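You operate a simulated robot arm through the tools that you are given. There is no shell and no other tool. Be economical: measure what you need, move in short steps, check, and stop when the job is done.

The job below is to be done with a simulated two-armed robot. You get a single attempt, and the scene is never put back.

JOB
Pack up the work lamp: switch off, both plugs in their cups, cable wound in, grey and black flap shut.
Fine: switch off before pulling a plug; blue plug to the reel cup, yellow plug to the stand cup.

It is judged by the outcome, as a careful person would: the job done as asked, and still so three seconds after it is handed in. It fails if anything else is knocked over, pushed out of place, dropped, spilled or broken.

ROBOT AND FRAMES
Two 7-joint arms with fingered hands on one trunk, on a base that drives. Base frame: it is fixed to the floor where the robot stands at the start and does not move with it; the origin is under the middle of the robot, x ahead of it, y to its left, z up; the surface under the hand at the start is at about z = 0.8. Lengths are in m, angles in rad, forces in N, time in s.
The left shoulder is at the start at [0.06, 0.126, 1.28], the right one opposite. With the tool pointing down near the work surface each hand reaches from about 0.1 to 0.66 m from the robot's upright axis, wherever it stands, measured 20 degrees to its own side. Places, roughly: black flap [0.5, -0.4, 1.2]; cable drum [0.5, -0.3, 0.9]; grey flap [0.4, -0.6, 0.9]; reel cup [0.3, -0.3, 0.8]; stand cup [0.6, -0.1, 0.8]; yellow switch [0.7, 0, 1.2]. Payload 2.5 kg a hand.
The tool frame of a hand sits at the grasp point between the pads (the TCP): z along the fingers, y along the line on which they close. The tips reach 0.03 m beyond it. The gripper opens to 0.104 m. The gripper's body begins 0.035 m behind the TCP. The gripper is a hand of 5 fingers: y runs from the thumb to the fingers, the wrist lies at [-0.015, -0.104, -0.178] in the tool frame, and closing takes about 1.5 s.
Orientation is that of the tool frame in the base frame, as a unit quaternion [x, y, z, w]. With the fingers straight down and the wrist toward the robot, the tool's x, y and z point along [0, 1, 0], [1, 0, 0] and [0, 0, -1] of the base frame.

CONTROLS
- The arms move only by the tool step_arm. It takes "left_plan", "right_plan" or both (then of equal length, played together; a hand with none holds still); each is a list of rows, each an object of numbers (a shift or turn left out is 0, a gripper value left out holds the last): "rx", "ry", "rz": the turn, a rotation vector about the base's x, y, z in units of 60 degrees (1.0 is 60 degrees); "tx", "ty", "tz": the shift along the base's x, y, z in units of 300 mm (1.0 is 300 mm); "claw": the finger opening in m, from 0 to 0.104. In form: [{"rx": .., "ry": .., "rz": .., "tx": .., "ty": .., "tz": .., "claw": ..}, ...]. A call has 1 to 10 rows; each row is the pose to reach, as a shift and turn from the pose commanded when the call began. A call with a number of a shift or a turn outside -1 to 1 is refused whole. A row lasts 0.2 s, in which the tool goes at most 0.05 m and 0.15 rad; a call with a longer step from one row to the next is refused whole, and so is a gripper value outside its range. Where a pose cannot be reached the arm comes as near as it can. A force on the tool above 40 N (or 10 N above the force at the start of the call, whichever is more), or a blocked arm, ends the call early, and 0.2 s more pass. Each finger travels about 0.153 m/s and halts on what it meets, pressing with about 32 N; the grip force reading is that of the motor and also rises with nothing between the fingers. The clock runs only during rows and for 0.2 s after the last one: add rows that repeat a pose to give the fingers time. It gives the time, the measured TCP pose, the force on the tool (base axes), the opening and the grip force at its end, in the units of the frame above (readings bear some noise), with the torque about the TCP (base axes, N m) and any sound that the robot's microphone picked up, and new pictures: "views" is both (left out), scene, wrist or none (wrist: the cameras of the hands that moved).
- Cameras (640 x 400 px; columns grow to the right, rows downward): "scene" is now at [0.1168, -0.0477, 1.4984]; the picture's right is [-0.53, -0.85, 0.00], its down [-0.42, 0.26, -0.87] and it looks along [0.74, -0.46, -0.50] (base axes); focal length 217 px, centre (320, 200). "left" rides on the left gripper at [-0.08, -0.078, -0.141] in its tool frame; the picture's right is [-0.78, -0.30, 0.56], its down [0.53, -0.78, 0.33] and it looks along [0.33, 0.56, 0.76] (tool axes); focal length 247 px, centre (320, 200). "right" rides on the right gripper at [0.08, -0.078, -0.141] in its tool frame; the picture's right is [-0.78, 0.30, -0.56], its down [-0.54, -0.78, 0.33] and it looks along [-0.33, 0.56, 0.76] (tool axes); focal length 247 px, centre (320, 200). There is no depth. A picture from a camera that has moved, and an enlarged one, comes with that camera's place and axes in the base frame and with its lens.
- move_column(by): slides the trunk up (or, below 0, down) by that many m; the arms and the scene camera ride with it, the base frame stays. It gives what a move gives, with no picture.
- base_move(legs): drives the robot by 1 to 6 legs, each [ahead, left, turn to the left] in m, m and rad, along the robot's own axes; the way and the turn of a leg run together, so that a leg with both is an arc; at most 1.5 m and 3.142 rad a leg. The arms and the cameras ride along, it lands a little off, and it stops where it bumps. It gives what a move gives, and a new picture of the scene camera.
- preshape(shape, hand): the hand has 5 fingers and takes this shape, open, in about a second: jaw (thumb against the fingers, like two jaws); tri (thumb and two fingers); tip (a fingertip pinch); poke (one finger out to press); point (the index stretched); flat (the hand flat); cup (the hand cupped); fist (a fist). The gripper value then closes the fingers along that shape, each until it touches; the sizes above hold for jaw. It gives what a move gives, with no picture.
- head_to(pan, tilt): turns the head with the scene camera to pan (to the left, within 1.501 rad either way) and tilt (down, from -0.506 to 1.204), counted from straight ahead of the robot. It gives what a move gives, and a new picture of the scene camera.
- enlarge(camera, box): a new picture of the part [left, top, right, bottom] of that camera's present view, enlarged. It takes no simulated time.
- sign_off(): hands the job in; it is judged then, once.

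Go step by step. Nothing tells you exact positions but the pictures and the camera data: compare them with the known pose of the tool, close in by small moves and look again before you grip or let go. The budget is 120 turns and 260 pictures, counting those below and the enlarged ones. Unless the task says otherwise, let go and move clear before handing in.

The tools are called after "Call:" as a command line: name --argument value ..., lists and objects as JSON in quotes. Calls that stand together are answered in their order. step_arm: Moves the arms, as the interface text tells. Its arguments: {"type":"object","properties":{"left_plan":{"type":"array","items":{"type":"object","properties":{"rx":{"type":"number"},"ry":{"type":"number"},"rz":{"type":"number"},"tx":{"type":"number"},"ty":{"type":"number"},"tz":{"type":"number"},"claw":{"type":"number"}}}},"right_plan":{"type":"array","items":{"type":"object","properties":{"rx":{"type":"number"},"ry":{"type":"number"},"rz":{"type":"number"},"tx":{"type":"number"},"ty":{"type":"number"},"tz":{"type":"number"},"claw":{"type":"number"}}}},"views":{"type":"string","enum":["both","scene","wrist","none"]}},"required":[]} The other tools are called the same way: move_column (by) slides the trunk up or down; preshape (shape, hand) gives the hand a shape; base_move (legs) drives the base; head_to (pan, tilt) turns the head that bears the scene camera; enlarge (camera, box) takes an enlarged picture of a part of a camera's view; sign_off () hands the job in.

At the start:

```text
time_s: 0.0
left_tcp_pos: [0.3838, -0.0222, 1.3817]
left_tcp_rot: [0.707, 0.707, -0.001, 0.0]
left_contact_force: [-0.6, -0.5, 0.5]
left_ft_torque: [-0.01, 0.01, 0.02]
left_finger_gap: 0.1036
left_grasp_force: 0.0
left_shape: jaw
right_tcp_pos: [0.3275, -0.4179, 1.3292]
right_tcp_rot: [0.708, 0.706, 0.0, 0.0]
right_contact_force: [0.9, 0.3, -0.4]
right_ft_torque: [0.04, 0.0, 0.01]
right_finger_gap: 0.1038
right_grasp_force: 0.1
right_shape: jaw
trunk travel left (down, up): [-0.675, 0.265]
robot x, y, heading: [-0.0017, 0.0017, 0.0]
head pan, tilt: [-0.555, 0.52]
```

scene: 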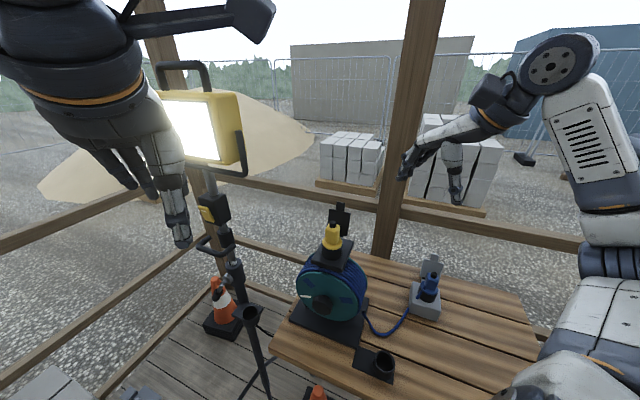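
right: 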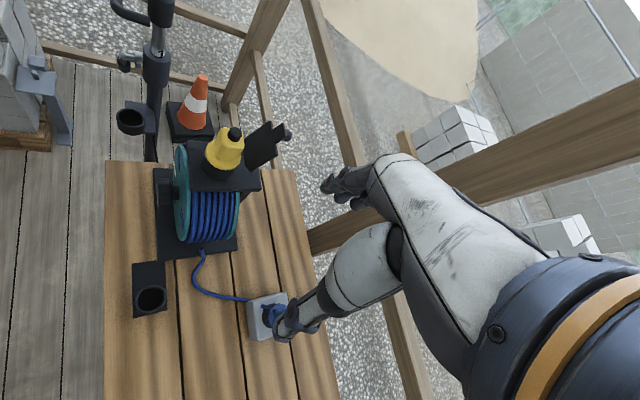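
left: 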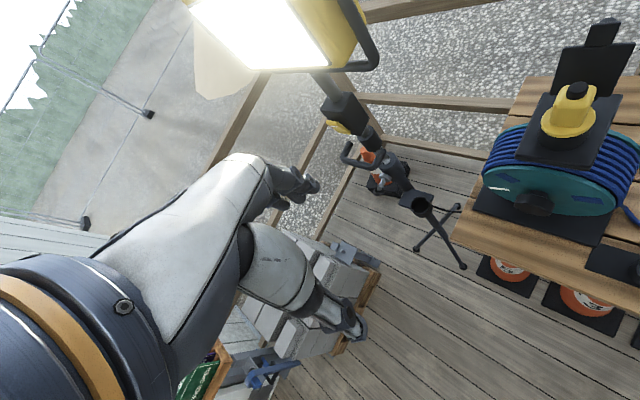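

The lamp is lit, with its switch on the pole. The yellow plug sits in the reel's top socket (black flap open), and the blue plug is in the grey wall box on the bench. I'll look closer first.

Call:
enlarge --camera "scene" --box '[160, 160, 320, 260]'

Call:
enlarge --camera "scene" --box '[270, 190, 470, 390]'

Call:
enlarge --camera "left" --box '[300, 70, 480, 220]'

Call:
enlarge --camera "right" --box '[100, 80, 340, 350]'

```text
4.00 times, centred on (240, 210) of scene
camera zoom: at [0.1168, -0.0477, 1.4984], right [-0.53, -0.85, 0.0], down [-0.42, 0.26, -0.87], along [0.74, -0.46, -0.5], focal length 868 px, centre (640, 160)
```

zoom: 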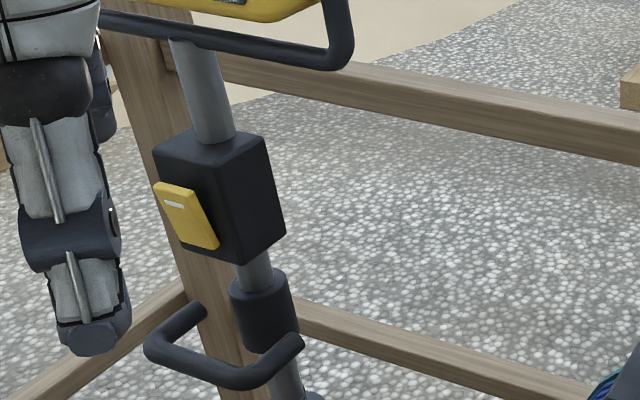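

```text
2.00 times, centred on (370, 290) of scene
camera zoom: at [0.1168, -0.0477, 1.4984], right [-0.53, -0.85, 0.0], down [-0.42, 0.26, -0.87], along [0.74, -0.46, -0.5], focal length 434 px, centre (220, 20)
```

zoom: 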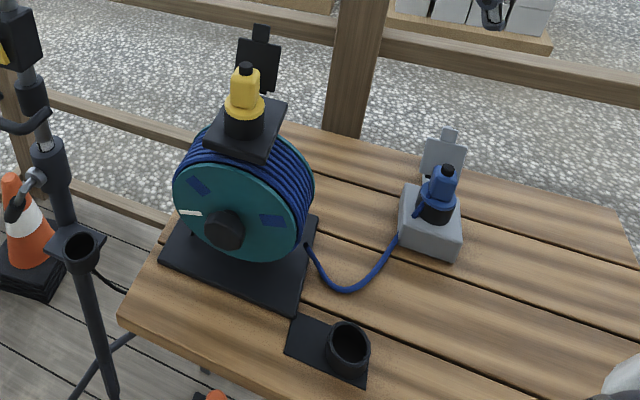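

```text
2.67 times, centred on (390, 145) of left
camera zoom: at [0.305, -0.1007, 1.5229], right [-0.3, -0.78, -0.56], down [-0.78, 0.53, -0.33], along [0.56, 0.33, -0.76], focal length 659 px, centre (133, 347)
```

zoom: 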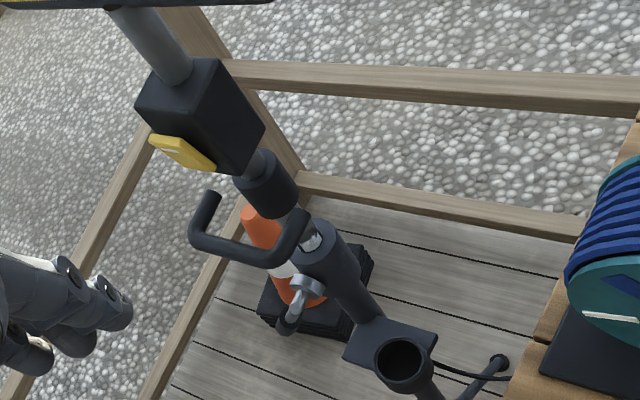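

```text
1.48 times, centred on (220, 215) of right
camera zoom: at [0.2494, -0.3369, 1.4714], right [0.3, -0.78, 0.56], down [-0.78, -0.54, -0.33], along [0.56, -0.33, -0.76], focal length 366 px, centre (468, 178)
```

zoom: 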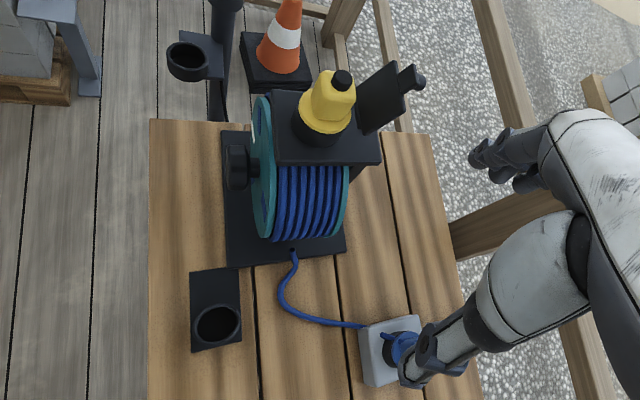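

Call:
enlarge --camera "scene" --box '[190, 185, 240, 235]'

Call:
enlarge --camera "scene" --box '[280, 190, 380, 340]'

Call:
enlarge --camera "left" --box '[450, 10, 640, 280]'

Call:
enlarge --camera "scene" --box '[390, 240, 460, 330]'

```text
8.00 times, centred on (215, 210) of scene
camera zoom: at [0.1168, -0.0477, 1.4984], right [-0.53, -0.85, 0.0], down [-0.42, 0.26, -0.87], along [0.74, -0.46, -0.5], focal length 1736 px, centre (1160, 120)
```

zoom: 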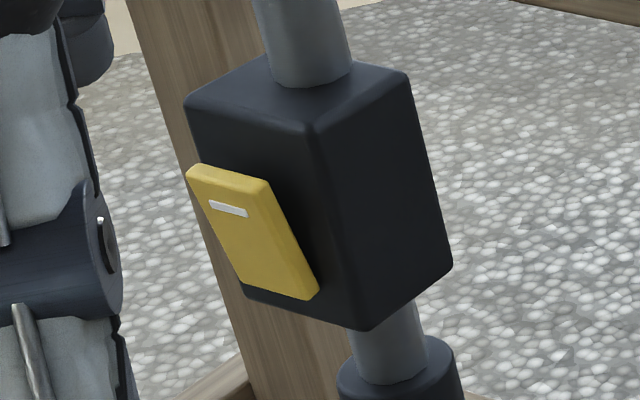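

```text
2.67 times, centred on (330, 265) of scene
camera zoom: at [0.1168, -0.0477, 1.4984], right [-0.53, -0.85, 0.0], down [-0.42, 0.26, -0.87], along [0.74, -0.46, -0.5], focal length 578 px, centre (293, 27)
```

zoom: 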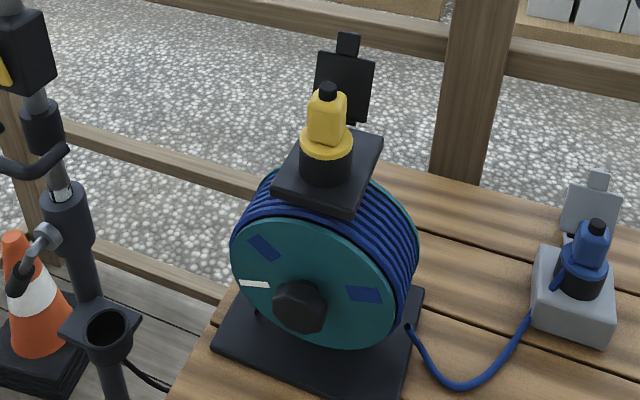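

```text
1.48 times, centred on (545, 145) of left
camera zoom: at [0.305, -0.1007, 1.5229], right [-0.3, -0.78, -0.56], down [-0.78, 0.53, -0.33], along [0.56, 0.33, -0.76], focal length 366 px, centre (-13, 282)
```

zoom: 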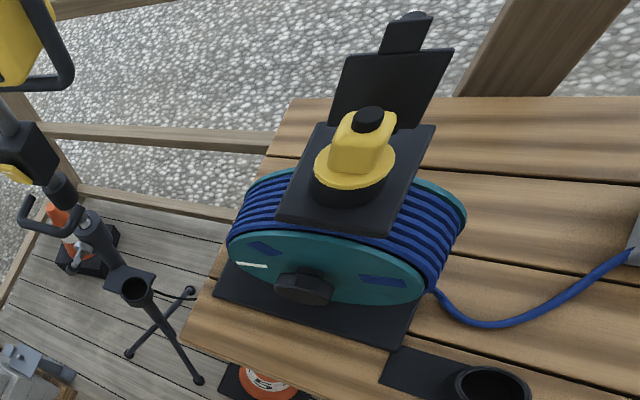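

```text
4.44 times, centred on (425, 285) of scene
camera zoom: at [0.1168, -0.0477, 1.4984], right [-0.53, -0.85, 0.0], down [-0.42, 0.26, -0.87], along [0.74, -0.46, -0.5], focal length 964 px, centre (-147, -178)
```

zoom: 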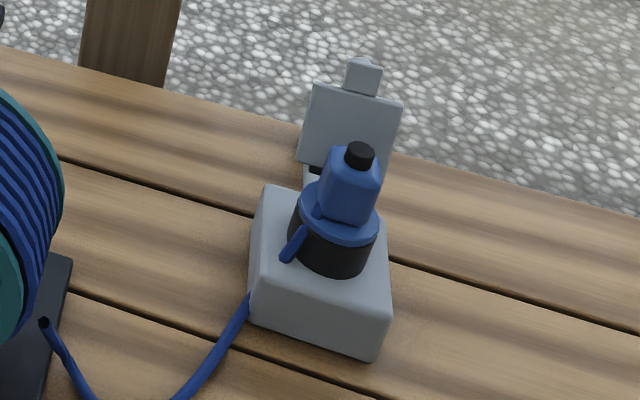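

The switch is a rocker at about [0.673, -0.046, 1.186] facing left and toward me, with its top edge sticking out. I'll shape the left hand to poke and bring it round in front of the switch.

Call:
preshape --hand "left" --shape "poke"

Call:
step_arm --left_plan '[{"ry": -0.125, "tx": 0.03, "ty": 0.07, "tz": -0.04}, {"ry": -0.25, "tx": 0.06, "ty": 0.14, "tz": -0.08}, {"ry": -0.375, "tx": 0.09, "ty": 0.21, "tz": -0.12}, {"ry": -0.5, "tx": 0.12, "ty": 0.28, "tz": -0.16}, {"ry": -0.625, "tx": 0.15, "ty": 0.35, "tz": -0.2}, {"ry": -0.75, "tx": 0.18, "ty": 0.42, "tz": -0.24}, {"ry": -0.875, "tx": 0.21, "ty": 0.49, "tz": -0.28}, {"ry": -1.0, "tx": 0.24, "ty": 0.56, "tz": -0.32}]' --views "none"

Call:
step_arm --left_plan '[{"ry": -0.125}, {"ry": -0.25}, {"ry": -0.375}, {"ry": -0.5}]' --views "none"

Call:
step_arm --left_plan '[{"rz": -0.12}, {"rz": -0.24}, {"rz": -0.36}, {"rz": -0.48}, {"rz": -0.6}, {"rz": -0.72}, {"rz": -0.85}]'

```text
time_s: 0.9
left_tcp_pos: [0.3834, -0.0215, 1.3808]
left_tcp_rot: [0.708, 0.707, 0.0, 0.0]
left_contact_force: [0.1, -0.3, 0.1]
left_ft_torque: [-0.01, -0.01, 0.01]
left_finger_gap: 0.0
left_grasp_force: 0.0
left_shape: poke
right_tcp_pos: [0.3281, -0.4176, 1.3308]
right_tcp_rot: [0.707, 0.707, 0.0, 0.001]
right_contact_force: [-0.2, -0.3, 0.8]
right_ft_torque: [-0.03, 0.04, 0.01]
right_finger_gap: 0.1036
right_grasp_force: 0.1
right_shape: jaw
trunk travel left (down, up): [-0.675, 0.265]
robot x, y, heading: [-0.0, -0.0004, -0.0]
head pan, tilt: [-0.555, 0.52]
```

```text
time_s: 2.7
left_tcp_pos: [0.4559, 0.1222, 1.3005]
left_tcp_rot: [0.634, 0.634, 0.312, 0.313]
left_contact_force: [-0.6, 0.1, -0.2]
left_ft_torque: [0.03, 0.01, 0.02]
left_finger_gap: 0.0001
left_grasp_force: 0.1
left_shape: poke
left hand out of reach, approached as far as the arm can: row 7, 8
right_tcp_pos: [0.3276, -0.4175, 1.3304]
right_tcp_rot: [0.707, 0.707, 0.0, -0.001]
right_contact_force: [0.4, 0.2, -0.2]
right_ft_torque: [0.01, 0.01, 0.0]
right_finger_gap: 0.1037
right_grasp_force: 0.1
right_shape: jaw
trunk travel left (down, up): [-0.675, 0.265]
robot x, y, heading: [-0.0016, -0.0019, -0.001]
head pan, tilt: [-0.555, 0.52]
```

```text
time_s: 3.7
left_tcp_pos: [0.4577, 0.1221, 1.2997]
left_tcp_rot: [0.634, 0.635, 0.312, 0.313]
left_contact_force: [-0.7, -0.4, 0.6]
left_ft_torque: [-0.02, 0.0, -0.01]
left_finger_gap: 0.0001
left_grasp_force: 0.2
left_shape: poke
left hand out of reach, approached as far as the arm can: row 1, 2, 3, 4
right_tcp_pos: [0.3288, -0.4171, 1.33]
right_tcp_rot: [0.707, 0.707, 0.0, 0.001]
right_contact_force: [0.6, 0.2, 0.6]
right_ft_torque: [0.02, -0.02, 0.01]
right_finger_gap: 0.1035
right_grasp_force: 0.1
right_shape: jaw
trunk travel left (down, up): [-0.675, 0.265]
robot x, y, heading: [-0.001, -0.0008, -0.003]
head pan, tilt: [-0.555, 0.52]
```

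```text
time_s: 5.3
left_tcp_pos: [0.4619, 0.1123, 1.3049]
left_tcp_rot: [0.821, 0.337, 0.17, 0.428]
left_contact_force: [-0.8, 0.6, -1.7]
left_ft_torque: [0.03, -0.04, -0.02]
left_finger_gap: 0.0
left_grasp_force: 0.1
left_shape: poke
left hand out of reach, approached as far as the arm can: row 1, 7
right_tcp_pos: [0.3281, -0.4174, 1.3301]
right_tcp_rot: [0.707, 0.707, 0.001, 0.0]
right_contact_force: [0.3, 0.6, 0.3]
right_ft_torque: [0.0, -0.03, 0.02]
right_finger_gap: 0.1037
right_grasp_force: 0.1
right_shape: jaw
trunk travel left (down, up): [-0.675, 0.265]
robot x, y, heading: [0.0, 0.0006, -0.0]
head pan, tilt: [-0.555, 0.52]
camera scene: at [0.117, -0.048, 1.4984], right [-0.53, -0.85, 0.0], down [-0.42, 0.26, -0.87], along [0.74, -0.46, -0.5], focal length 217 px, centre (320, 200)
camera left: at [0.2917, 0.1702, 1.3254], right [-0.36, -0.75, -0.56], down [0.25, 0.5, -0.83], along [0.9, -0.44, 0.01], focal length 247 px, centre (320, 200)
```

scene: 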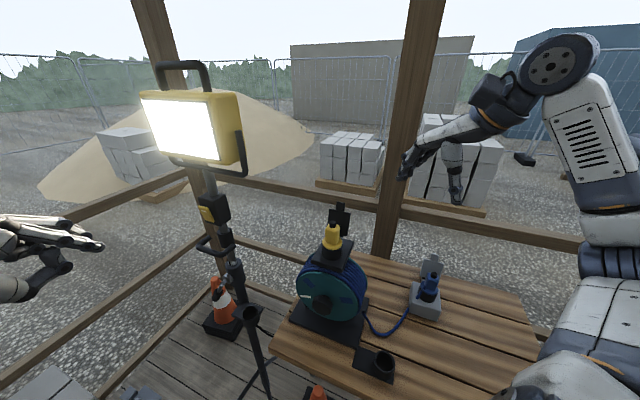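
left: 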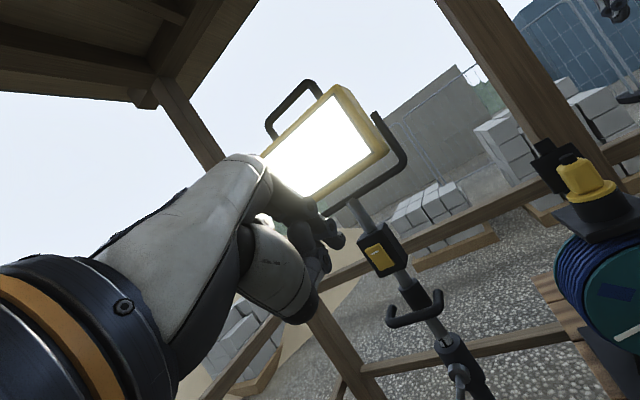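

The poke fingertip lies 3 cm beyond the TCP, and the tool is pitched 35° down because of reach. I'll move closer, a bit lower and in front of the switch.

Call:
step_arm --left_plan '[{"tx": 0.07, "ty": -0.03, "tz": -0.08}, {"tx": 0.14, "ty": -0.06, "tz": -0.16}, {"tx": 0.22, "ty": -0.1, "tz": -0.24}, {"tx": 0.3, "ty": -0.13, "tz": -0.32}]'

```text
time_s: 6.3
left_tcp_pos: [0.5483, 0.086, 1.2051]
left_tcp_rot: [0.846, 0.299, 0.147, 0.417]
left_contact_force: [0.2, -0.3, 0.4]
left_ft_torque: [0.01, 0.04, 0.02]
left_finger_gap: 0.0
left_grasp_force: 0.1
left_shape: poke
right_tcp_pos: [0.328, -0.4176, 1.3301]
right_tcp_rot: [0.707, 0.707, 0.0, 0.0]
right_contact_force: [0.3, -0.7, 0.2]
right_ft_torque: [-0.02, 0.02, -0.01]
right_finger_gap: 0.1037
right_grasp_force: 0.0
right_shape: jaw
trunk travel left (down, up): [-0.675, 0.265]
robot x, y, heading: [-0.0004, 0.0, -0.003]
head pan, tilt: [-0.555, 0.52]
camera scene: at [0.1174, -0.0477, 1.4984], right [-0.53, -0.85, 0.0], down [-0.42, 0.26, -0.87], along [0.74, -0.46, -0.5], focal length 217 px, centre (320, 200)
camera left: at [0.3847, 0.1595, 1.2293], right [-0.44, -0.69, -0.57], down [0.28, 0.5, -0.82], along [0.85, -0.52, -0.02], focal length 247 px, centre (320, 200)
```

scene: 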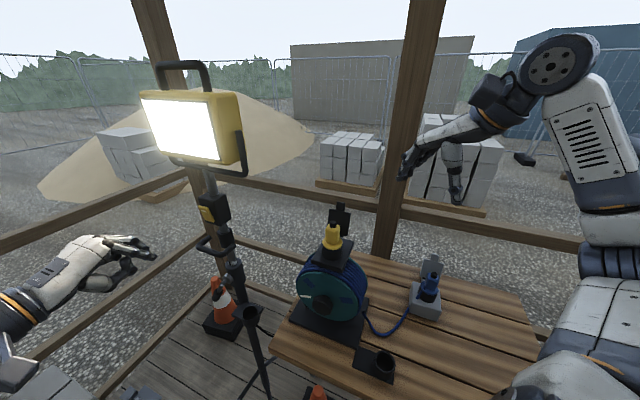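
left: 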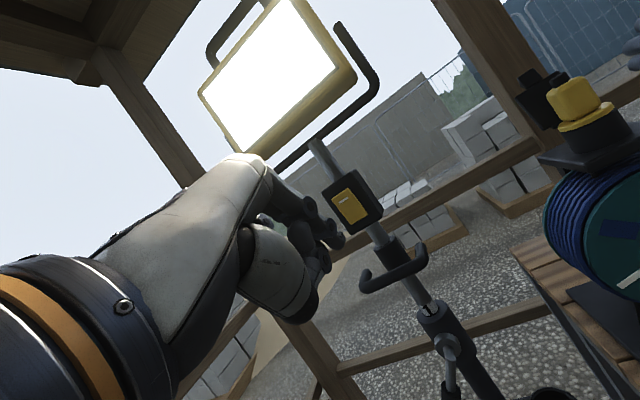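

Call:
step_arm --left_plan '[{"rx": -0.1, "ry": -0.08, "tx": 0.05, "ty": -0.045}, {"rx": -0.2, "ry": -0.16, "tx": 0.1, "ty": -0.09}, {"rx": -0.3, "ry": -0.24, "tx": 0.15, "ty": -0.135}, {"rx": -0.39, "ry": -0.315, "tx": 0.2, "ty": -0.18}]'

Call:
enlarge --camera "left" --box '[240, 120, 440, 280]'

Call:
enlarge --camera "scene" --box '[130, 170, 250, 290]'

```text
time_s: 7.3
left_tcp_pos: [0.6068, 0.0294, 1.2042]
left_tcp_rot: [0.708, 0.251, 0.22, 0.623]
left_contact_force: [0.3, -0.3, -0.2]
left_ft_torque: [0.03, 0.0, -0.02]
left_finger_gap: 0.0003
left_grasp_force: 0.1
left_shape: poke
right_tcp_pos: [0.3274, -0.4188, 1.3302]
right_tcp_rot: [0.707, 0.707, 0.0, 0.0]
right_contact_force: [-0.9, 0.9, -0.5]
right_ft_torque: [-0.01, -0.03, 0.01]
right_finger_gap: 0.1037
right_grasp_force: 0.0
right_shape: jaw
trunk travel left (down, up): [-0.675, 0.265]
robot x, y, heading: [-0.0012, -0.0027, 0.001]
head pan, tilt: [-0.555, 0.52]
camera scene: at [0.1171, -0.0482, 1.4984], right [-0.53, -0.85, 0.0], down [-0.42, 0.26, -0.87], along [0.74, -0.46, -0.5], focal length 217 px, centre (320, 200)
camera left: at [0.4498, 0.0962, 1.1455], right [-0.28, -0.89, -0.36], down [0.56, 0.16, -0.81], along [0.78, -0.43, 0.45], focal length 247 px, centre (320, 200)
```

scene: 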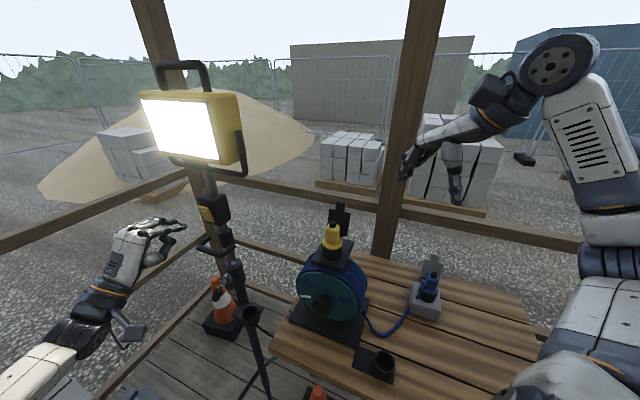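
left: 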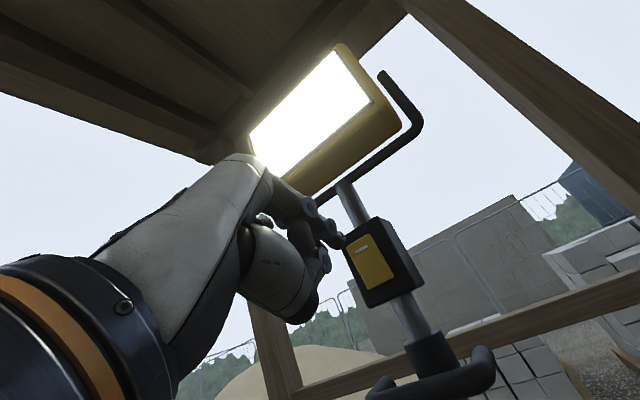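

```text
2.50 times, centred on (340, 200) of left
camera zoom: at [0.4498, 0.0962, 1.1455], right [-0.28, -0.89, -0.36], down [0.56, 0.16, -0.81], along [0.78, -0.43, 0.45], focal length 617 px, centre (270, 200)
```

zoom: 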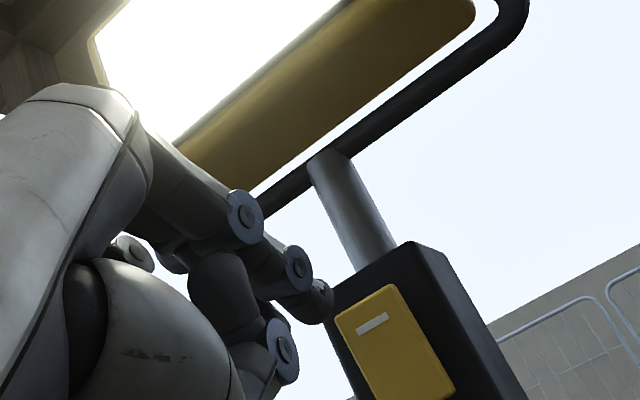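

```text
3.33 times, centred on (190, 230) of scene
camera zoom: at [0.1171, -0.0482, 1.4984], right [-0.53, -0.85, 0.0], down [-0.42, 0.26, -0.87], along [0.74, -0.46, -0.5], focal length 723 px, centre (753, 100)
```

zoom: 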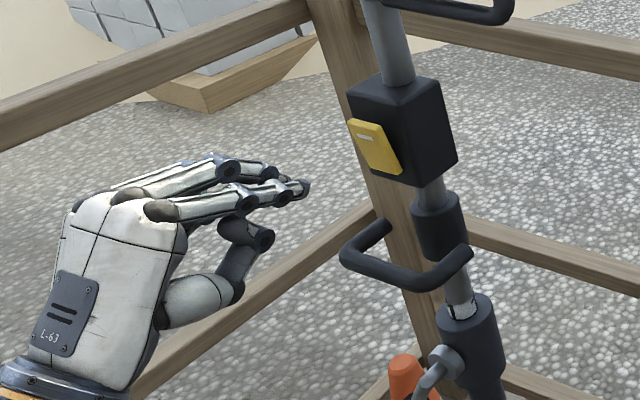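

Call:
step_arm --left_plan '[{"tx": 0.05, "ty": -0.055, "tz": 0.015}, {"tx": 0.1, "ty": -0.11, "tz": 0.025}, {"tx": 0.12, "ty": -0.135, "tz": 0.025}, {"tx": 0.13, "ty": -0.147, "tz": 0.025}, {"tx": 0.14, "ty": -0.158, "tz": 0.025}]'

Call:
enlarge --camera "left" --box '[260, 180, 400, 280]'

Call:
enlarge --camera "scene" --box '[160, 170, 240, 250]'

```text
time_s: 8.5
left_tcp_pos: [0.6499, -0.0181, 1.2109]
left_tcp_rot: [0.708, 0.25, 0.219, 0.623]
left_contact_force: [0.5, 0.2, 0.3]
left_ft_torque: [0.01, 0.01, 0.0]
left_finger_gap: 0.0
left_grasp_force: 0.0
left_shape: poke
right_tcp_pos: [0.3282, -0.4174, 1.3303]
right_tcp_rot: [0.707, 0.707, 0.0, 0.0]
right_contact_force: [0.0, 0.2, -0.6]
right_ft_torque: [-0.01, 0.02, 0.02]
right_finger_gap: 0.1034
right_grasp_force: 0.1
right_shape: jaw
trunk travel left (down, up): [-0.675, 0.265]
robot x, y, heading: [-0.0015, -0.0032, 0.005]
head pan, tilt: [-0.555, 0.52]
heard: click
camera scene: at [0.1169, -0.0478, 1.4984], right [-0.53, -0.85, 0.0], down [-0.42, 0.26, -0.87], along [0.74, -0.46, -0.5], focal length 217 px, centre (320, 200)
camera left: at [0.4917, 0.0491, 1.1534], right [-0.28, -0.89, -0.36], down [0.56, 0.16, -0.81], along [0.78, -0.43, 0.45], focal length 247 px, centre (320, 200)
```

scene: 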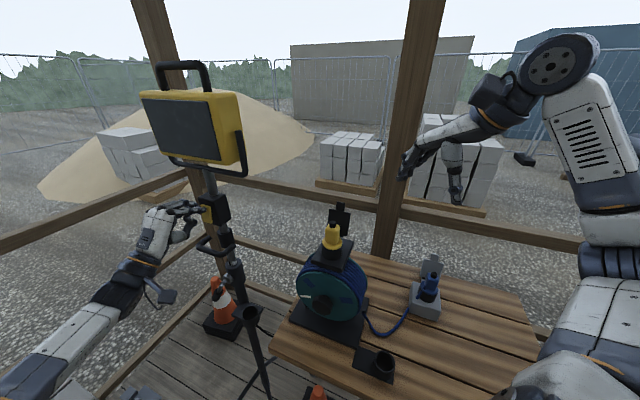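
left: 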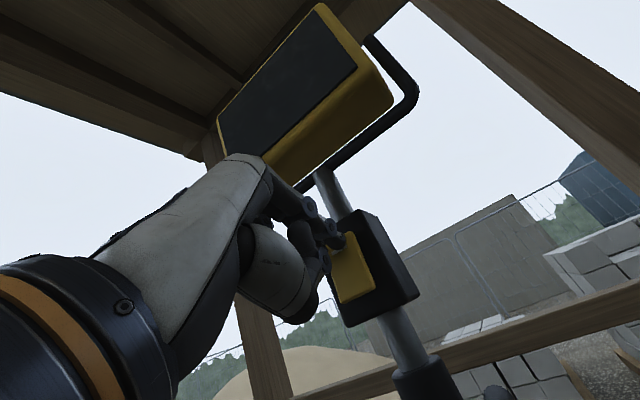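

```text
4.00 times, centred on (330, 230) of left
camera zoom: at [0.4917, 0.0491, 1.1534], right [-0.28, -0.89, -0.36], down [0.56, 0.16, -0.81], along [0.78, -0.43, 0.45], focal length 988 px, centre (280, 80)
```

zoom: 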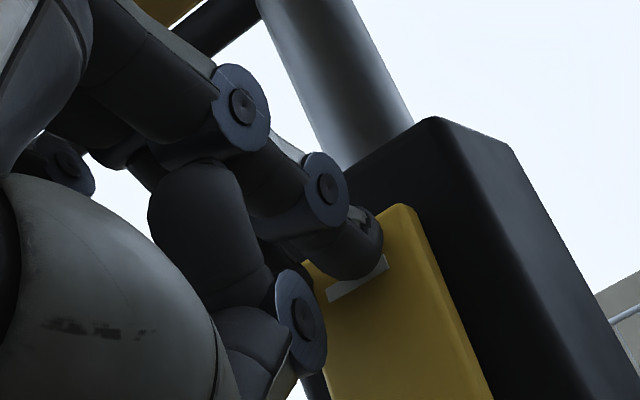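

```text
5.00 times, centred on (200, 210) of scene
camera zoom: at [0.1169, -0.0478, 1.4984], right [-0.53, -0.85, 0.0], down [-0.42, 0.26, -0.87], along [0.74, -0.46, -0.5], focal length 1085 px, centre (920, 150)
```

zoom: 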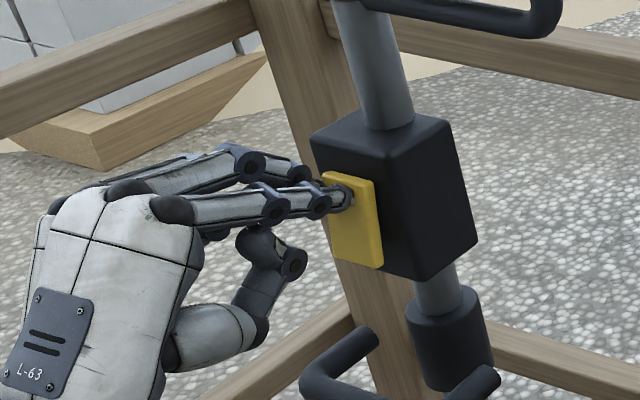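

The switch clicked and the lamp is dark. I'll withdraw the left hand and bring the right hand above the yellow plug, turned 45° to stay clear of the open flap.

Call:
step_arm --left_plan '[{"tx": -0.07, "ty": 0.08}, {"tx": -0.14, "ty": 0.17}, {"tx": -0.24, "ty": 0.29}, {"tx": -0.34, "ty": 0.4}, {"tx": -0.44, "ty": 0.5}, {"tx": -0.54, "ty": 0.6}]' --right_plan '[{"rz": 0.13, "tx": 0.05, "ty": 0.04}, {"rz": 0.26, "tx": 0.12, "ty": 0.1}, {"rz": 0.39, "tx": 0.2, "ty": 0.16}, {"rz": 0.52, "tx": 0.28, "ty": 0.22}, {"rz": 0.65, "tx": 0.36, "ty": 0.28}, {"rz": 0.75, "tx": 0.43, "ty": 0.33}]'

Call:
enlarge --camera "scene" --box '[270, 140, 400, 270]'

```text
time_s: 9.9
left_tcp_pos: [0.4857, 0.1627, 1.2119]
left_tcp_rot: [0.709, 0.25, 0.219, 0.622]
left_contact_force: [-0.5, 0.4, 0.8]
left_ft_torque: [-0.01, 0.01, -0.02]
left_finger_gap: 0.0
left_grasp_force: 0.1
left_shape: poke
right_tcp_pos: [0.458, -0.3184, 1.3306]
right_tcp_rot: [0.382, 0.924, 0.001, 0.001]
right_contact_force: [1.3, 0.5, -0.4]
right_ft_torque: [-0.01, -0.03, 0.0]
right_finger_gap: 0.1037
right_grasp_force: 0.2
right_shape: jaw
trunk travel left (down, up): [-0.675, 0.265]
robot x, y, heading: [0.0013, 0.0025, -0.003]
head pan, tilt: [-0.555, 0.52]
camera scene: at [0.1168, -0.0469, 1.4984], right [-0.53, -0.85, 0.0], down [-0.42, 0.26, -0.87], along [0.74, -0.46, -0.5], focal length 217 px, centre (320, 200)
camera right: at [0.3452, -0.3158, 1.4714], right [0.76, -0.34, 0.56], down [-0.17, -0.93, -0.33], along [0.63, 0.16, -0.76], focal length 247 px, centre (320, 200)
camera left: at [0.3293, 0.2305, 1.1532], right [-0.28, -0.89, -0.36], down [0.56, 0.16, -0.81], along [0.78, -0.43, 0.45], focal length 247 px, centre (320, 200)
```

scene: 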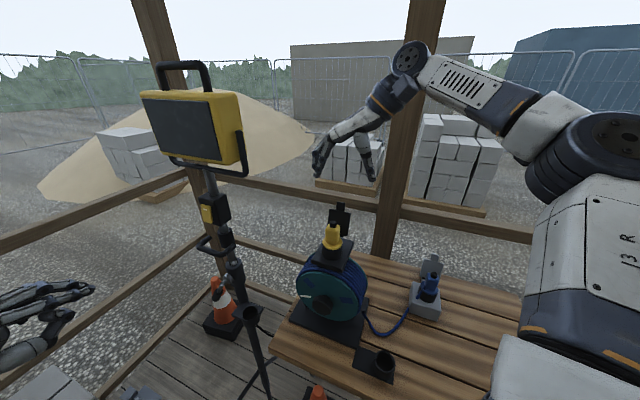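
right: 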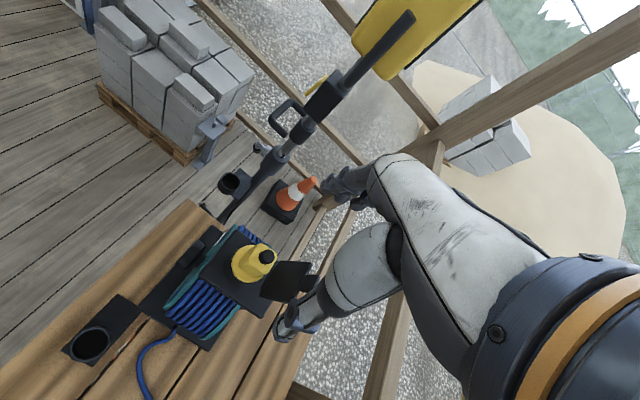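
left: 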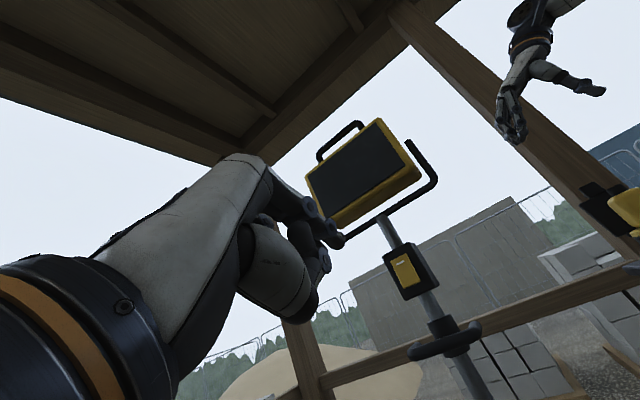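

```text
3.08 times, centred on (335, 205) of scene
camera zoom: at [0.1168, -0.0469, 1.4984], right [-0.53, -0.85, 0.0], down [-0.42, 0.26, -0.87], along [0.74, -0.46, -0.5], focal length 668 px, centre (274, 185)
```

zoom: 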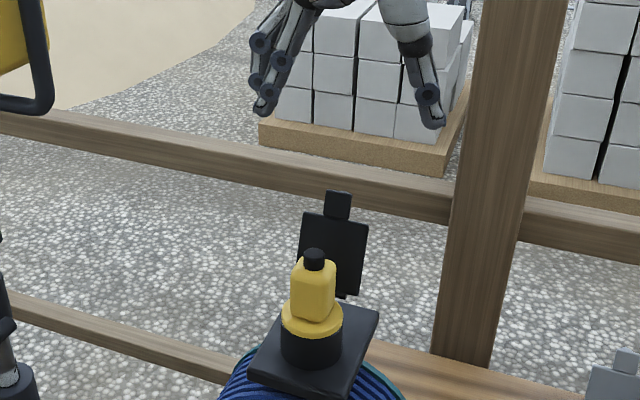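

The reel is turned: its knob faces about (-0.61, 0.79) and the flap is opposite. I'll align the jaws across that and descend partway over the yellow plug.

Call:
step_arm --right_plan '[{"rz": -0.06, "tx": 0.03, "ty": 0.02, "tz": -0.05, "claw": 0.085}, {"rz": -0.12, "tx": 0.065, "ty": 0.035, "tz": -0.15}, {"rz": -0.12, "tx": 0.065, "ty": 0.035, "tz": -0.3}, {"rz": -0.12, "tx": 0.065, "ty": 0.035, "tz": -0.42}]'

Call:
enlarge --camera "scene" --box '[270, 140, 400, 270]'

Call:
enlarge --camera "right" --box '[200, 150, 400, 350]'

```text
time_s: 10.9
left_tcp_pos: [0.4874, 0.163, 1.2118]
left_tcp_rot: [0.708, 0.251, 0.22, 0.622]
left_contact_force: [-0.8, -0.2, -0.8]
left_ft_torque: [-0.05, 0.02, -0.04]
left_finger_gap: 0.0002
left_grasp_force: 0.1
left_shape: poke
right_tcp_pos: [0.4782, -0.3085, 1.2048]
right_tcp_rot: [0.44, 0.898, 0.0, 0.0]
right_contact_force: [-0.4, 1.4, 0.0]
right_ft_torque: [0.01, 0.02, -0.03]
right_finger_gap: 0.0851
right_grasp_force: 0.1
right_shape: jaw
trunk travel left (down, up): [-0.675, 0.265]
robot x, y, heading: [0.0015, 0.0016, -0.0]
head pan, tilt: [-0.555, 0.52]
camera scene: at [0.117, -0.0478, 1.4984], right [-0.53, -0.85, 0.0], down [-0.42, 0.26, -0.87], along [0.74, -0.46, -0.5], focal length 217 px, centre (320, 200)
camera right: at [0.3664, -0.2919, 1.3456], right [0.71, -0.43, 0.56], down [-0.29, -0.9, -0.33], along [0.64, 0.08, -0.76], focal length 247 px, centre (320, 200)
```

scene: 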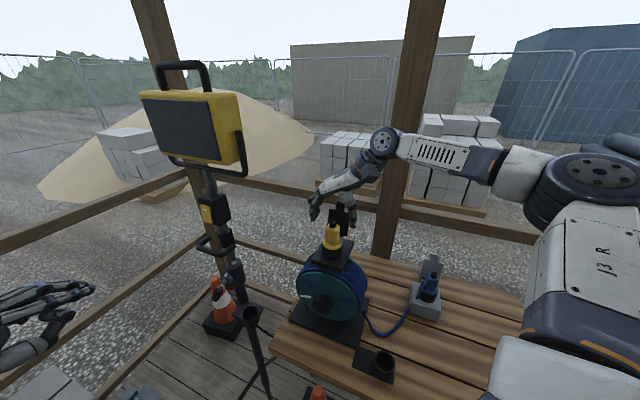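
right: 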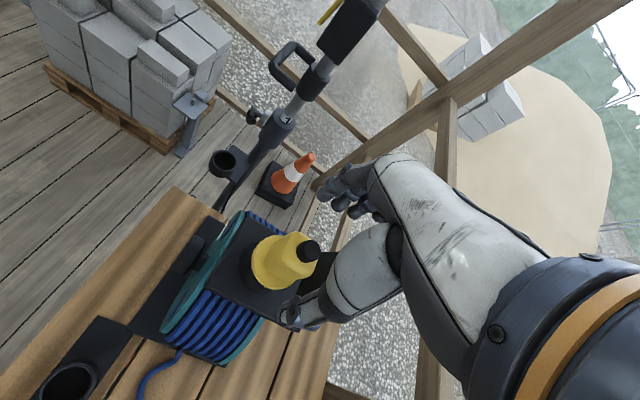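

```text
3.08 times, centred on (335, 205) of scene
camera zoom: at [0.117, -0.0478, 1.4984], right [-0.53, -0.85, 0.0], down [-0.42, 0.26, -0.87], along [0.74, -0.46, -0.5], focal length 668 px, centre (274, 185)
```

zoom: 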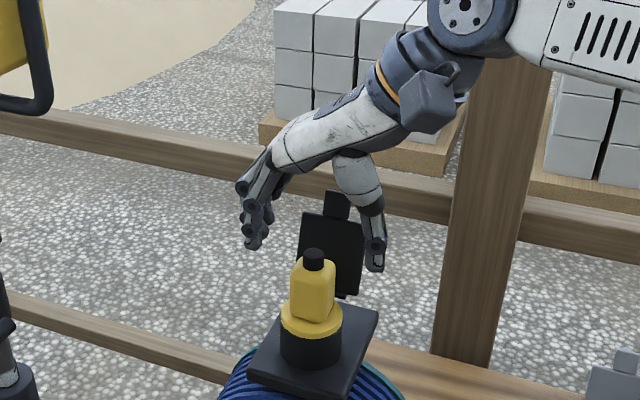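

```text
2.00 times, centred on (300, 250) of right
camera zoom: at [0.3664, -0.2919, 1.3456], right [0.71, -0.43, 0.56], down [-0.29, -0.9, -0.33], along [0.64, 0.08, -0.76], focal length 494 px, centre (360, 100)
```

zoom: 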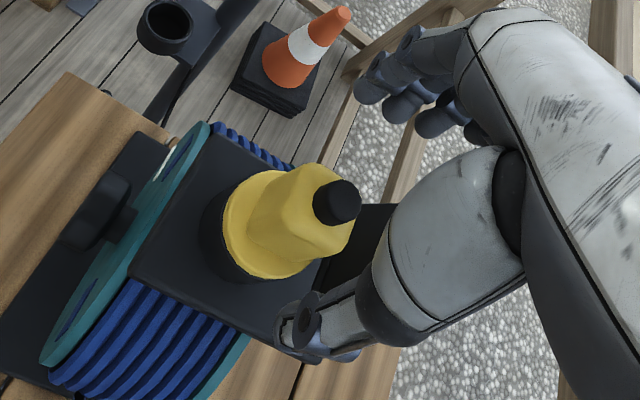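

Call:
step_arm --right_plan '[{"tx": -0.015, "ty": 0.015, "tz": -0.07}, {"tx": -0.015, "ty": 0.015, "tz": -0.14}, {"tx": -0.015, "ty": 0.015, "tz": -0.172}]'

Call:
enlarge --camera "scene" --box '[290, 160, 390, 260]'

Call:
enlarge --camera "right" --box '[200, 150, 400, 350]'

```text
time_s: 11.7
left_tcp_pos: [0.4873, 0.1636, 1.2122]
left_tcp_rot: [0.708, 0.251, 0.22, 0.623]
left_contact_force: [-0.1, -0.7, 0.1]
left_ft_torque: [-0.02, 0.0, 0.0]
left_finger_gap: 0.0002
left_grasp_force: 0.1
left_shape: poke
right_tcp_pos: [0.4728, -0.3038, 1.1533]
right_tcp_rot: [0.439, 0.898, 0.0, 0.0]
right_contact_force: [-0.6, -0.5, 0.6]
right_ft_torque: [0.02, -0.02, 0.0]
right_finger_gap: 0.0852
right_grasp_force: 0.1
right_shape: jaw
trunk travel left (down, up): [-0.675, 0.265]
robot x, y, heading: [0.0027, -0.0, 0.002]
head pan, tilt: [-0.555, 0.52]
camera scene: at [0.1168, -0.0477, 1.4984], right [-0.53, -0.85, 0.0], down [-0.42, 0.26, -0.87], along [0.74, -0.46, -0.5], focal length 217 px, centre (320, 200)
camera right: at [0.361, -0.2872, 1.2941], right [0.71, -0.43, 0.56], down [-0.28, -0.9, -0.33], along [0.64, 0.08, -0.76], focal length 247 px, centre (320, 200)
```

scene: 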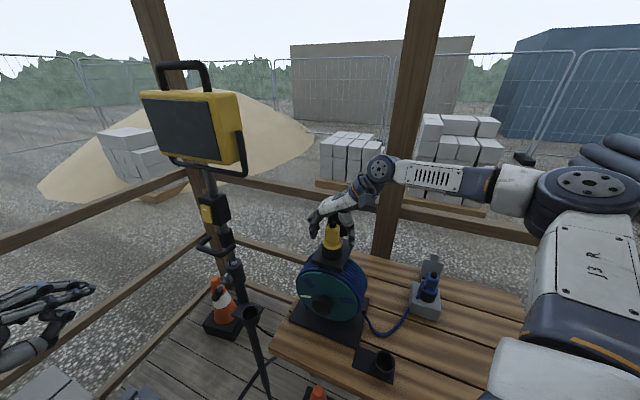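
right: 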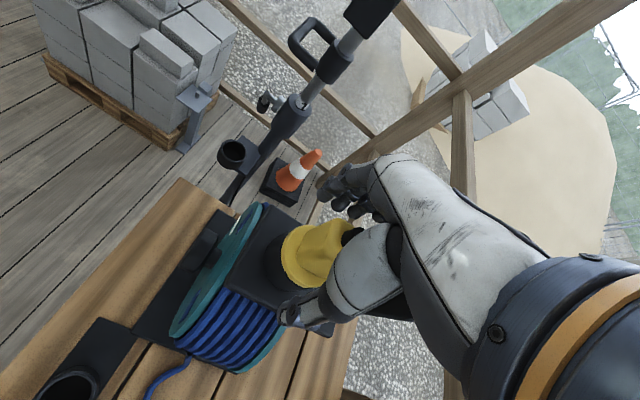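

```text
4.00 times, centred on (340, 210) of scene
camera zoom: at [0.1168, -0.0477, 1.4984], right [-0.53, -0.85, 0.0], down [-0.42, 0.26, -0.87], along [0.74, -0.46, -0.5], focal length 868 px, centre (240, 160)
```

zoom: 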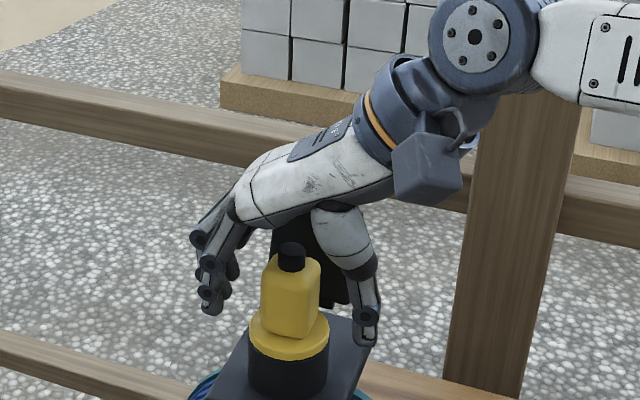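

```text
2.00 times, centred on (300, 250) of right
camera zoom: at [0.361, -0.2872, 1.2941], right [0.71, -0.43, 0.56], down [-0.28, -0.9, -0.33], along [0.64, 0.08, -0.76], focal length 494 px, centre (360, 100)
```

zoom: 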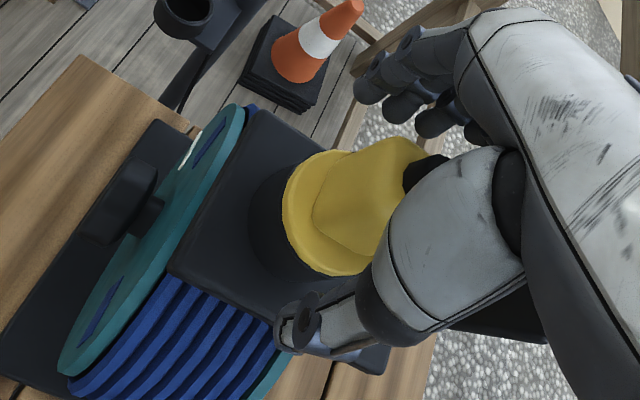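

Call:
step_arm --right_plan '[{"claw": 0.05}, {"claw": 0.02}, {"claw": 0.0}, {"claw": 0.0}, {"claw": 0.0}, {"claw": 0.0}, {"claw": 0.0}]'

Call:
enlarge --camera "scene" --box '[290, 160, 390, 260]'

Call:
enlarge --camera "right" --box '[200, 150, 400, 350]'

```text
time_s: 13.3
left_tcp_pos: [0.4874, 0.1628, 1.2112]
left_tcp_rot: [0.708, 0.251, 0.219, 0.622]
left_contact_force: [-0.6, 0.2, -0.8]
left_ft_torque: [0.0, -0.05, -0.02]
left_finger_gap: 0.0002
left_grasp_force: 0.1
left_shape: poke
right_tcp_pos: [0.4718, -0.3043, 1.1538]
right_tcp_rot: [0.44, 0.898, 0.0, -0.001]
right_contact_force: [-0.1, 0.3, -0.9]
right_ft_torque: [0.04, -0.04, 0.01]
right_finger_gap: 0.0245
right_grasp_force: 32.1
right_shape: jaw
trunk travel left (down, up): [-0.675, 0.265]
robot x, y, heading: [0.0049, -0.0015, -0.0]
head pan, tilt: [-0.555, 0.52]
camera scene: at [0.1169, -0.0477, 1.4984], right [-0.53, -0.85, 0.0], down [-0.42, 0.26, -0.87], along [0.74, -0.46, -0.5], focal length 217 px, centre (320, 200)
camera right: at [0.3612, -0.2873, 1.2942], right [0.71, -0.43, 0.56], down [-0.29, -0.9, -0.33], along [0.64, 0.08, -0.76], focal length 247 px, centre (320, 200)
```

scene: 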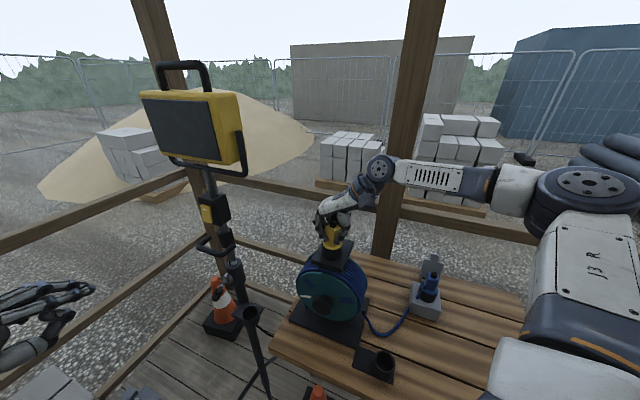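
right: 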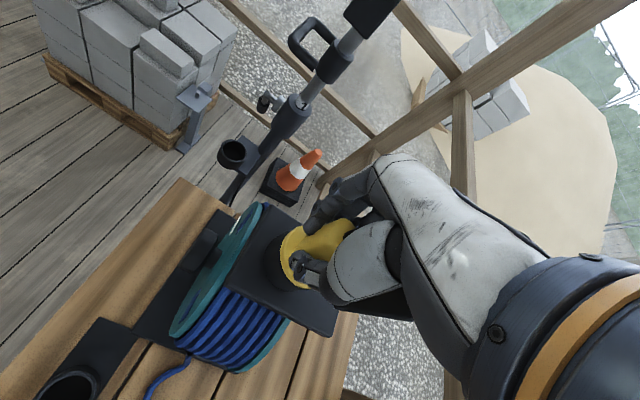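

```text
4.00 times, centred on (340, 210) of scene
camera zoom: at [0.1169, -0.0477, 1.4984], right [-0.53, -0.85, 0.0], down [-0.42, 0.26, -0.87], along [0.74, -0.46, -0.5], focal length 868 px, centre (240, 160)
```

zoom: 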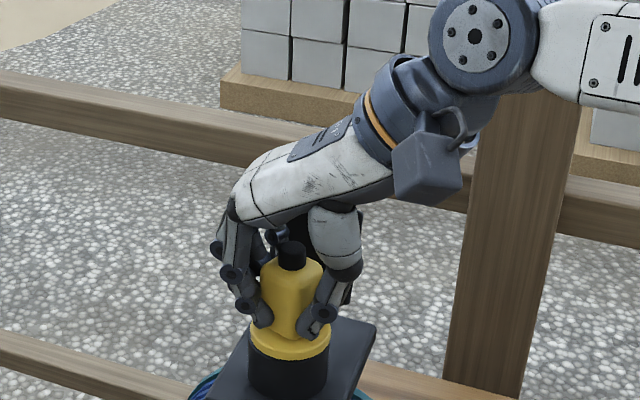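

```text
2.00 times, centred on (300, 250) of right
camera zoom: at [0.3612, -0.2873, 1.2942], right [0.71, -0.43, 0.56], down [-0.29, -0.9, -0.33], along [0.64, 0.08, -0.76], focal length 494 px, centre (360, 100)
```

zoom: 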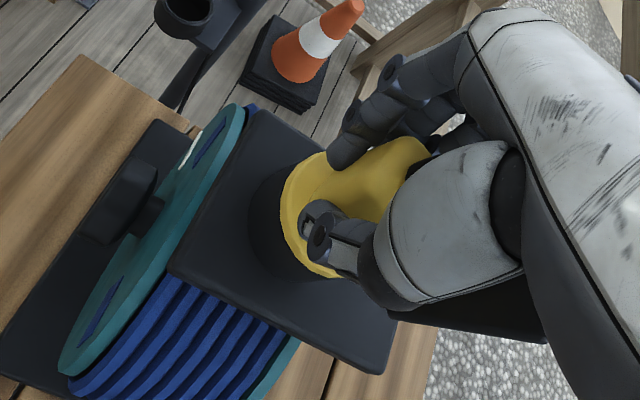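

The pinch sits about 8 mm off-axis toward the front, so I'll reopen, recentre and regrip.

Call:
step_arm --right_plan '[{"claw": 0.04}, {"claw": 0.07}, {"claw": 0.07, "tx": 0.01, "ty": -0.012}, {"claw": 0.07, "tx": 0.018, "ty": -0.022}, {"claw": 0.03, "tx": 0.018, "ty": -0.022}, {"claw": 0.0, "tx": 0.018, "ty": -0.022}, {"claw": 0.0, "tx": 0.018, "ty": -0.022}, {"claw": 0.0, "tx": 0.018, "ty": -0.022}, {"claw": 0.0, "tx": 0.018, "ty": -0.022}, {"claw": 0.0, "tx": 0.018, "ty": -0.022}]' --views "none"

Call:
enlarge --camera "scene" --box '[290, 160, 390, 260]'

Call:
enlarge --camera "right" --box '[200, 150, 400, 350]'

```text
time_s: 15.5
left_tcp_pos: [0.4867, 0.1633, 1.2116]
left_tcp_rot: [0.708, 0.251, 0.219, 0.622]
left_contact_force: [0.1, -0.7, -0.3]
left_ft_torque: [-0.01, -0.01, 0.01]
left_finger_gap: 0.0
left_grasp_force: 0.0
left_shape: poke
right_tcp_pos: [0.4783, -0.3117, 1.1528]
right_tcp_rot: [0.44, 0.898, 0.0, 0.0]
right_contact_force: [-0.8, -0.2, 1.6]
right_ft_torque: [-0.02, 0.01, 0.01]
right_finger_gap: 0.0288
right_grasp_force: 31.9
right_shape: jaw
trunk travel left (down, up): [-0.675, 0.265]
robot x, y, heading: [-0.0018, 0.0002, 0.002]
head pan, tilt: [-0.555, 0.52]
```

```text
4.00 times, centred on (340, 210) of scene
camera zoom: at [0.1167, -0.0477, 1.4984], right [-0.53, -0.85, 0.0], down [-0.42, 0.26, -0.87], along [0.74, -0.46, -0.5], focal length 868 px, centre (240, 160)
```

zoom: 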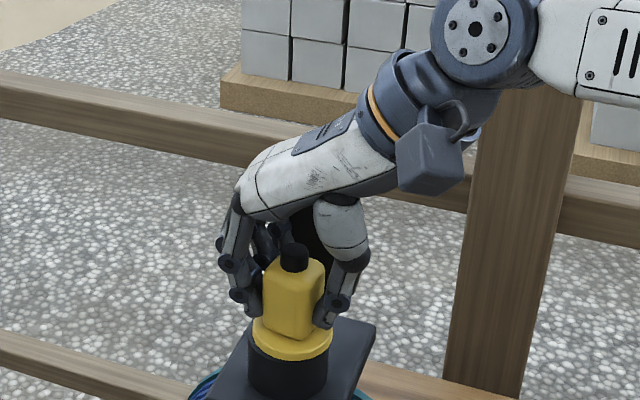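

```text
2.00 times, centred on (300, 250) of right
camera zoom: at [0.3664, -0.2939, 1.294], right [0.71, -0.43, 0.56], down [-0.29, -0.9, -0.33], along [0.64, 0.08, -0.76], focal length 494 px, centre (360, 100)
```

zoom: 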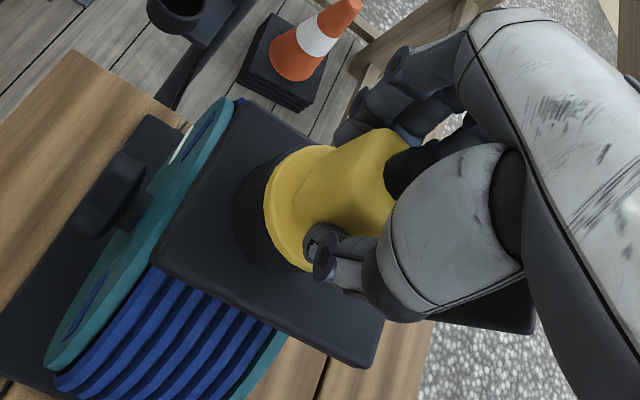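

The grip is now on the middle of the body. I'll pull straight up slowly.

Call:
step_arm --right_plan '[{"tz": 0.02}, {"tz": 0.05}, {"tz": 0.1}, {"tz": 0.15}, {"tz": 0.2}, {"tz": 0.27}]' --views "scene"

Call:
enlarge --camera "scene" --box '[290, 120, 390, 260]'

```text
time_s: 16.9
left_tcp_pos: [0.4872, 0.1637, 1.2113]
left_tcp_rot: [0.708, 0.25, 0.219, 0.623]
left_contact_force: [0.5, -0.3, 0.4]
left_ft_torque: [0.0, -0.04, 0.0]
left_finger_gap: 0.0
left_grasp_force: 0.0
left_shape: poke
right_tcp_pos: [0.4775, -0.3108, 1.2351]
right_tcp_rot: [0.439, 0.898, 0.0, 0.001]
right_contact_force: [-0.4, 0.4, -2.3]
right_ft_torque: [0.0, -0.02, 0.0]
right_finger_gap: 0.0291
right_grasp_force: 32.3
right_shape: jaw
trunk travel left (down, up): [-0.675, 0.265]
robot x, y, heading: [0.0031, -0.0024, -0.0]
head pan, tilt: [-0.555, 0.52]
camera scene: at [0.1168, -0.0475, 1.4984], right [-0.53, -0.85, 0.0], down [-0.42, 0.26, -0.87], along [0.74, -0.46, -0.5], focal length 217 px, centre (320, 200)
```

scene: 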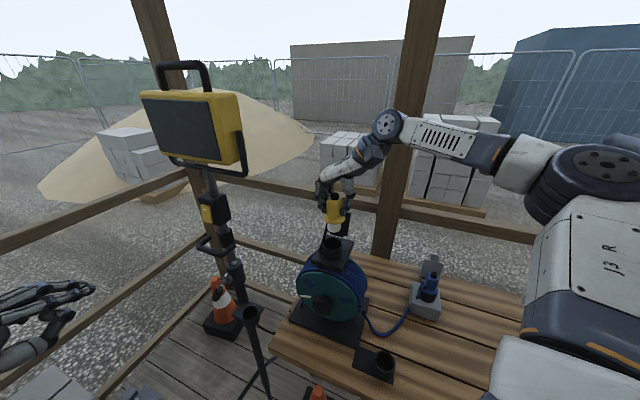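

```text
2.86 times, centred on (340, 190) of scene
camera zoom: at [0.1168, -0.0475, 1.4984], right [-0.53, -0.85, 0.0], down [-0.42, 0.26, -0.87], along [0.74, -0.46, -0.5], focal length 620 px, centre (263, 229)
```

zoom: 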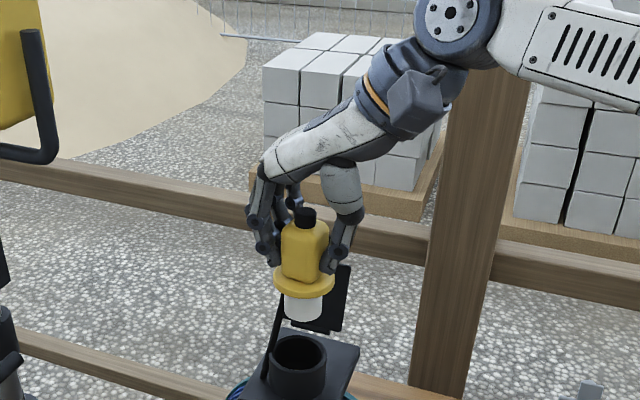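

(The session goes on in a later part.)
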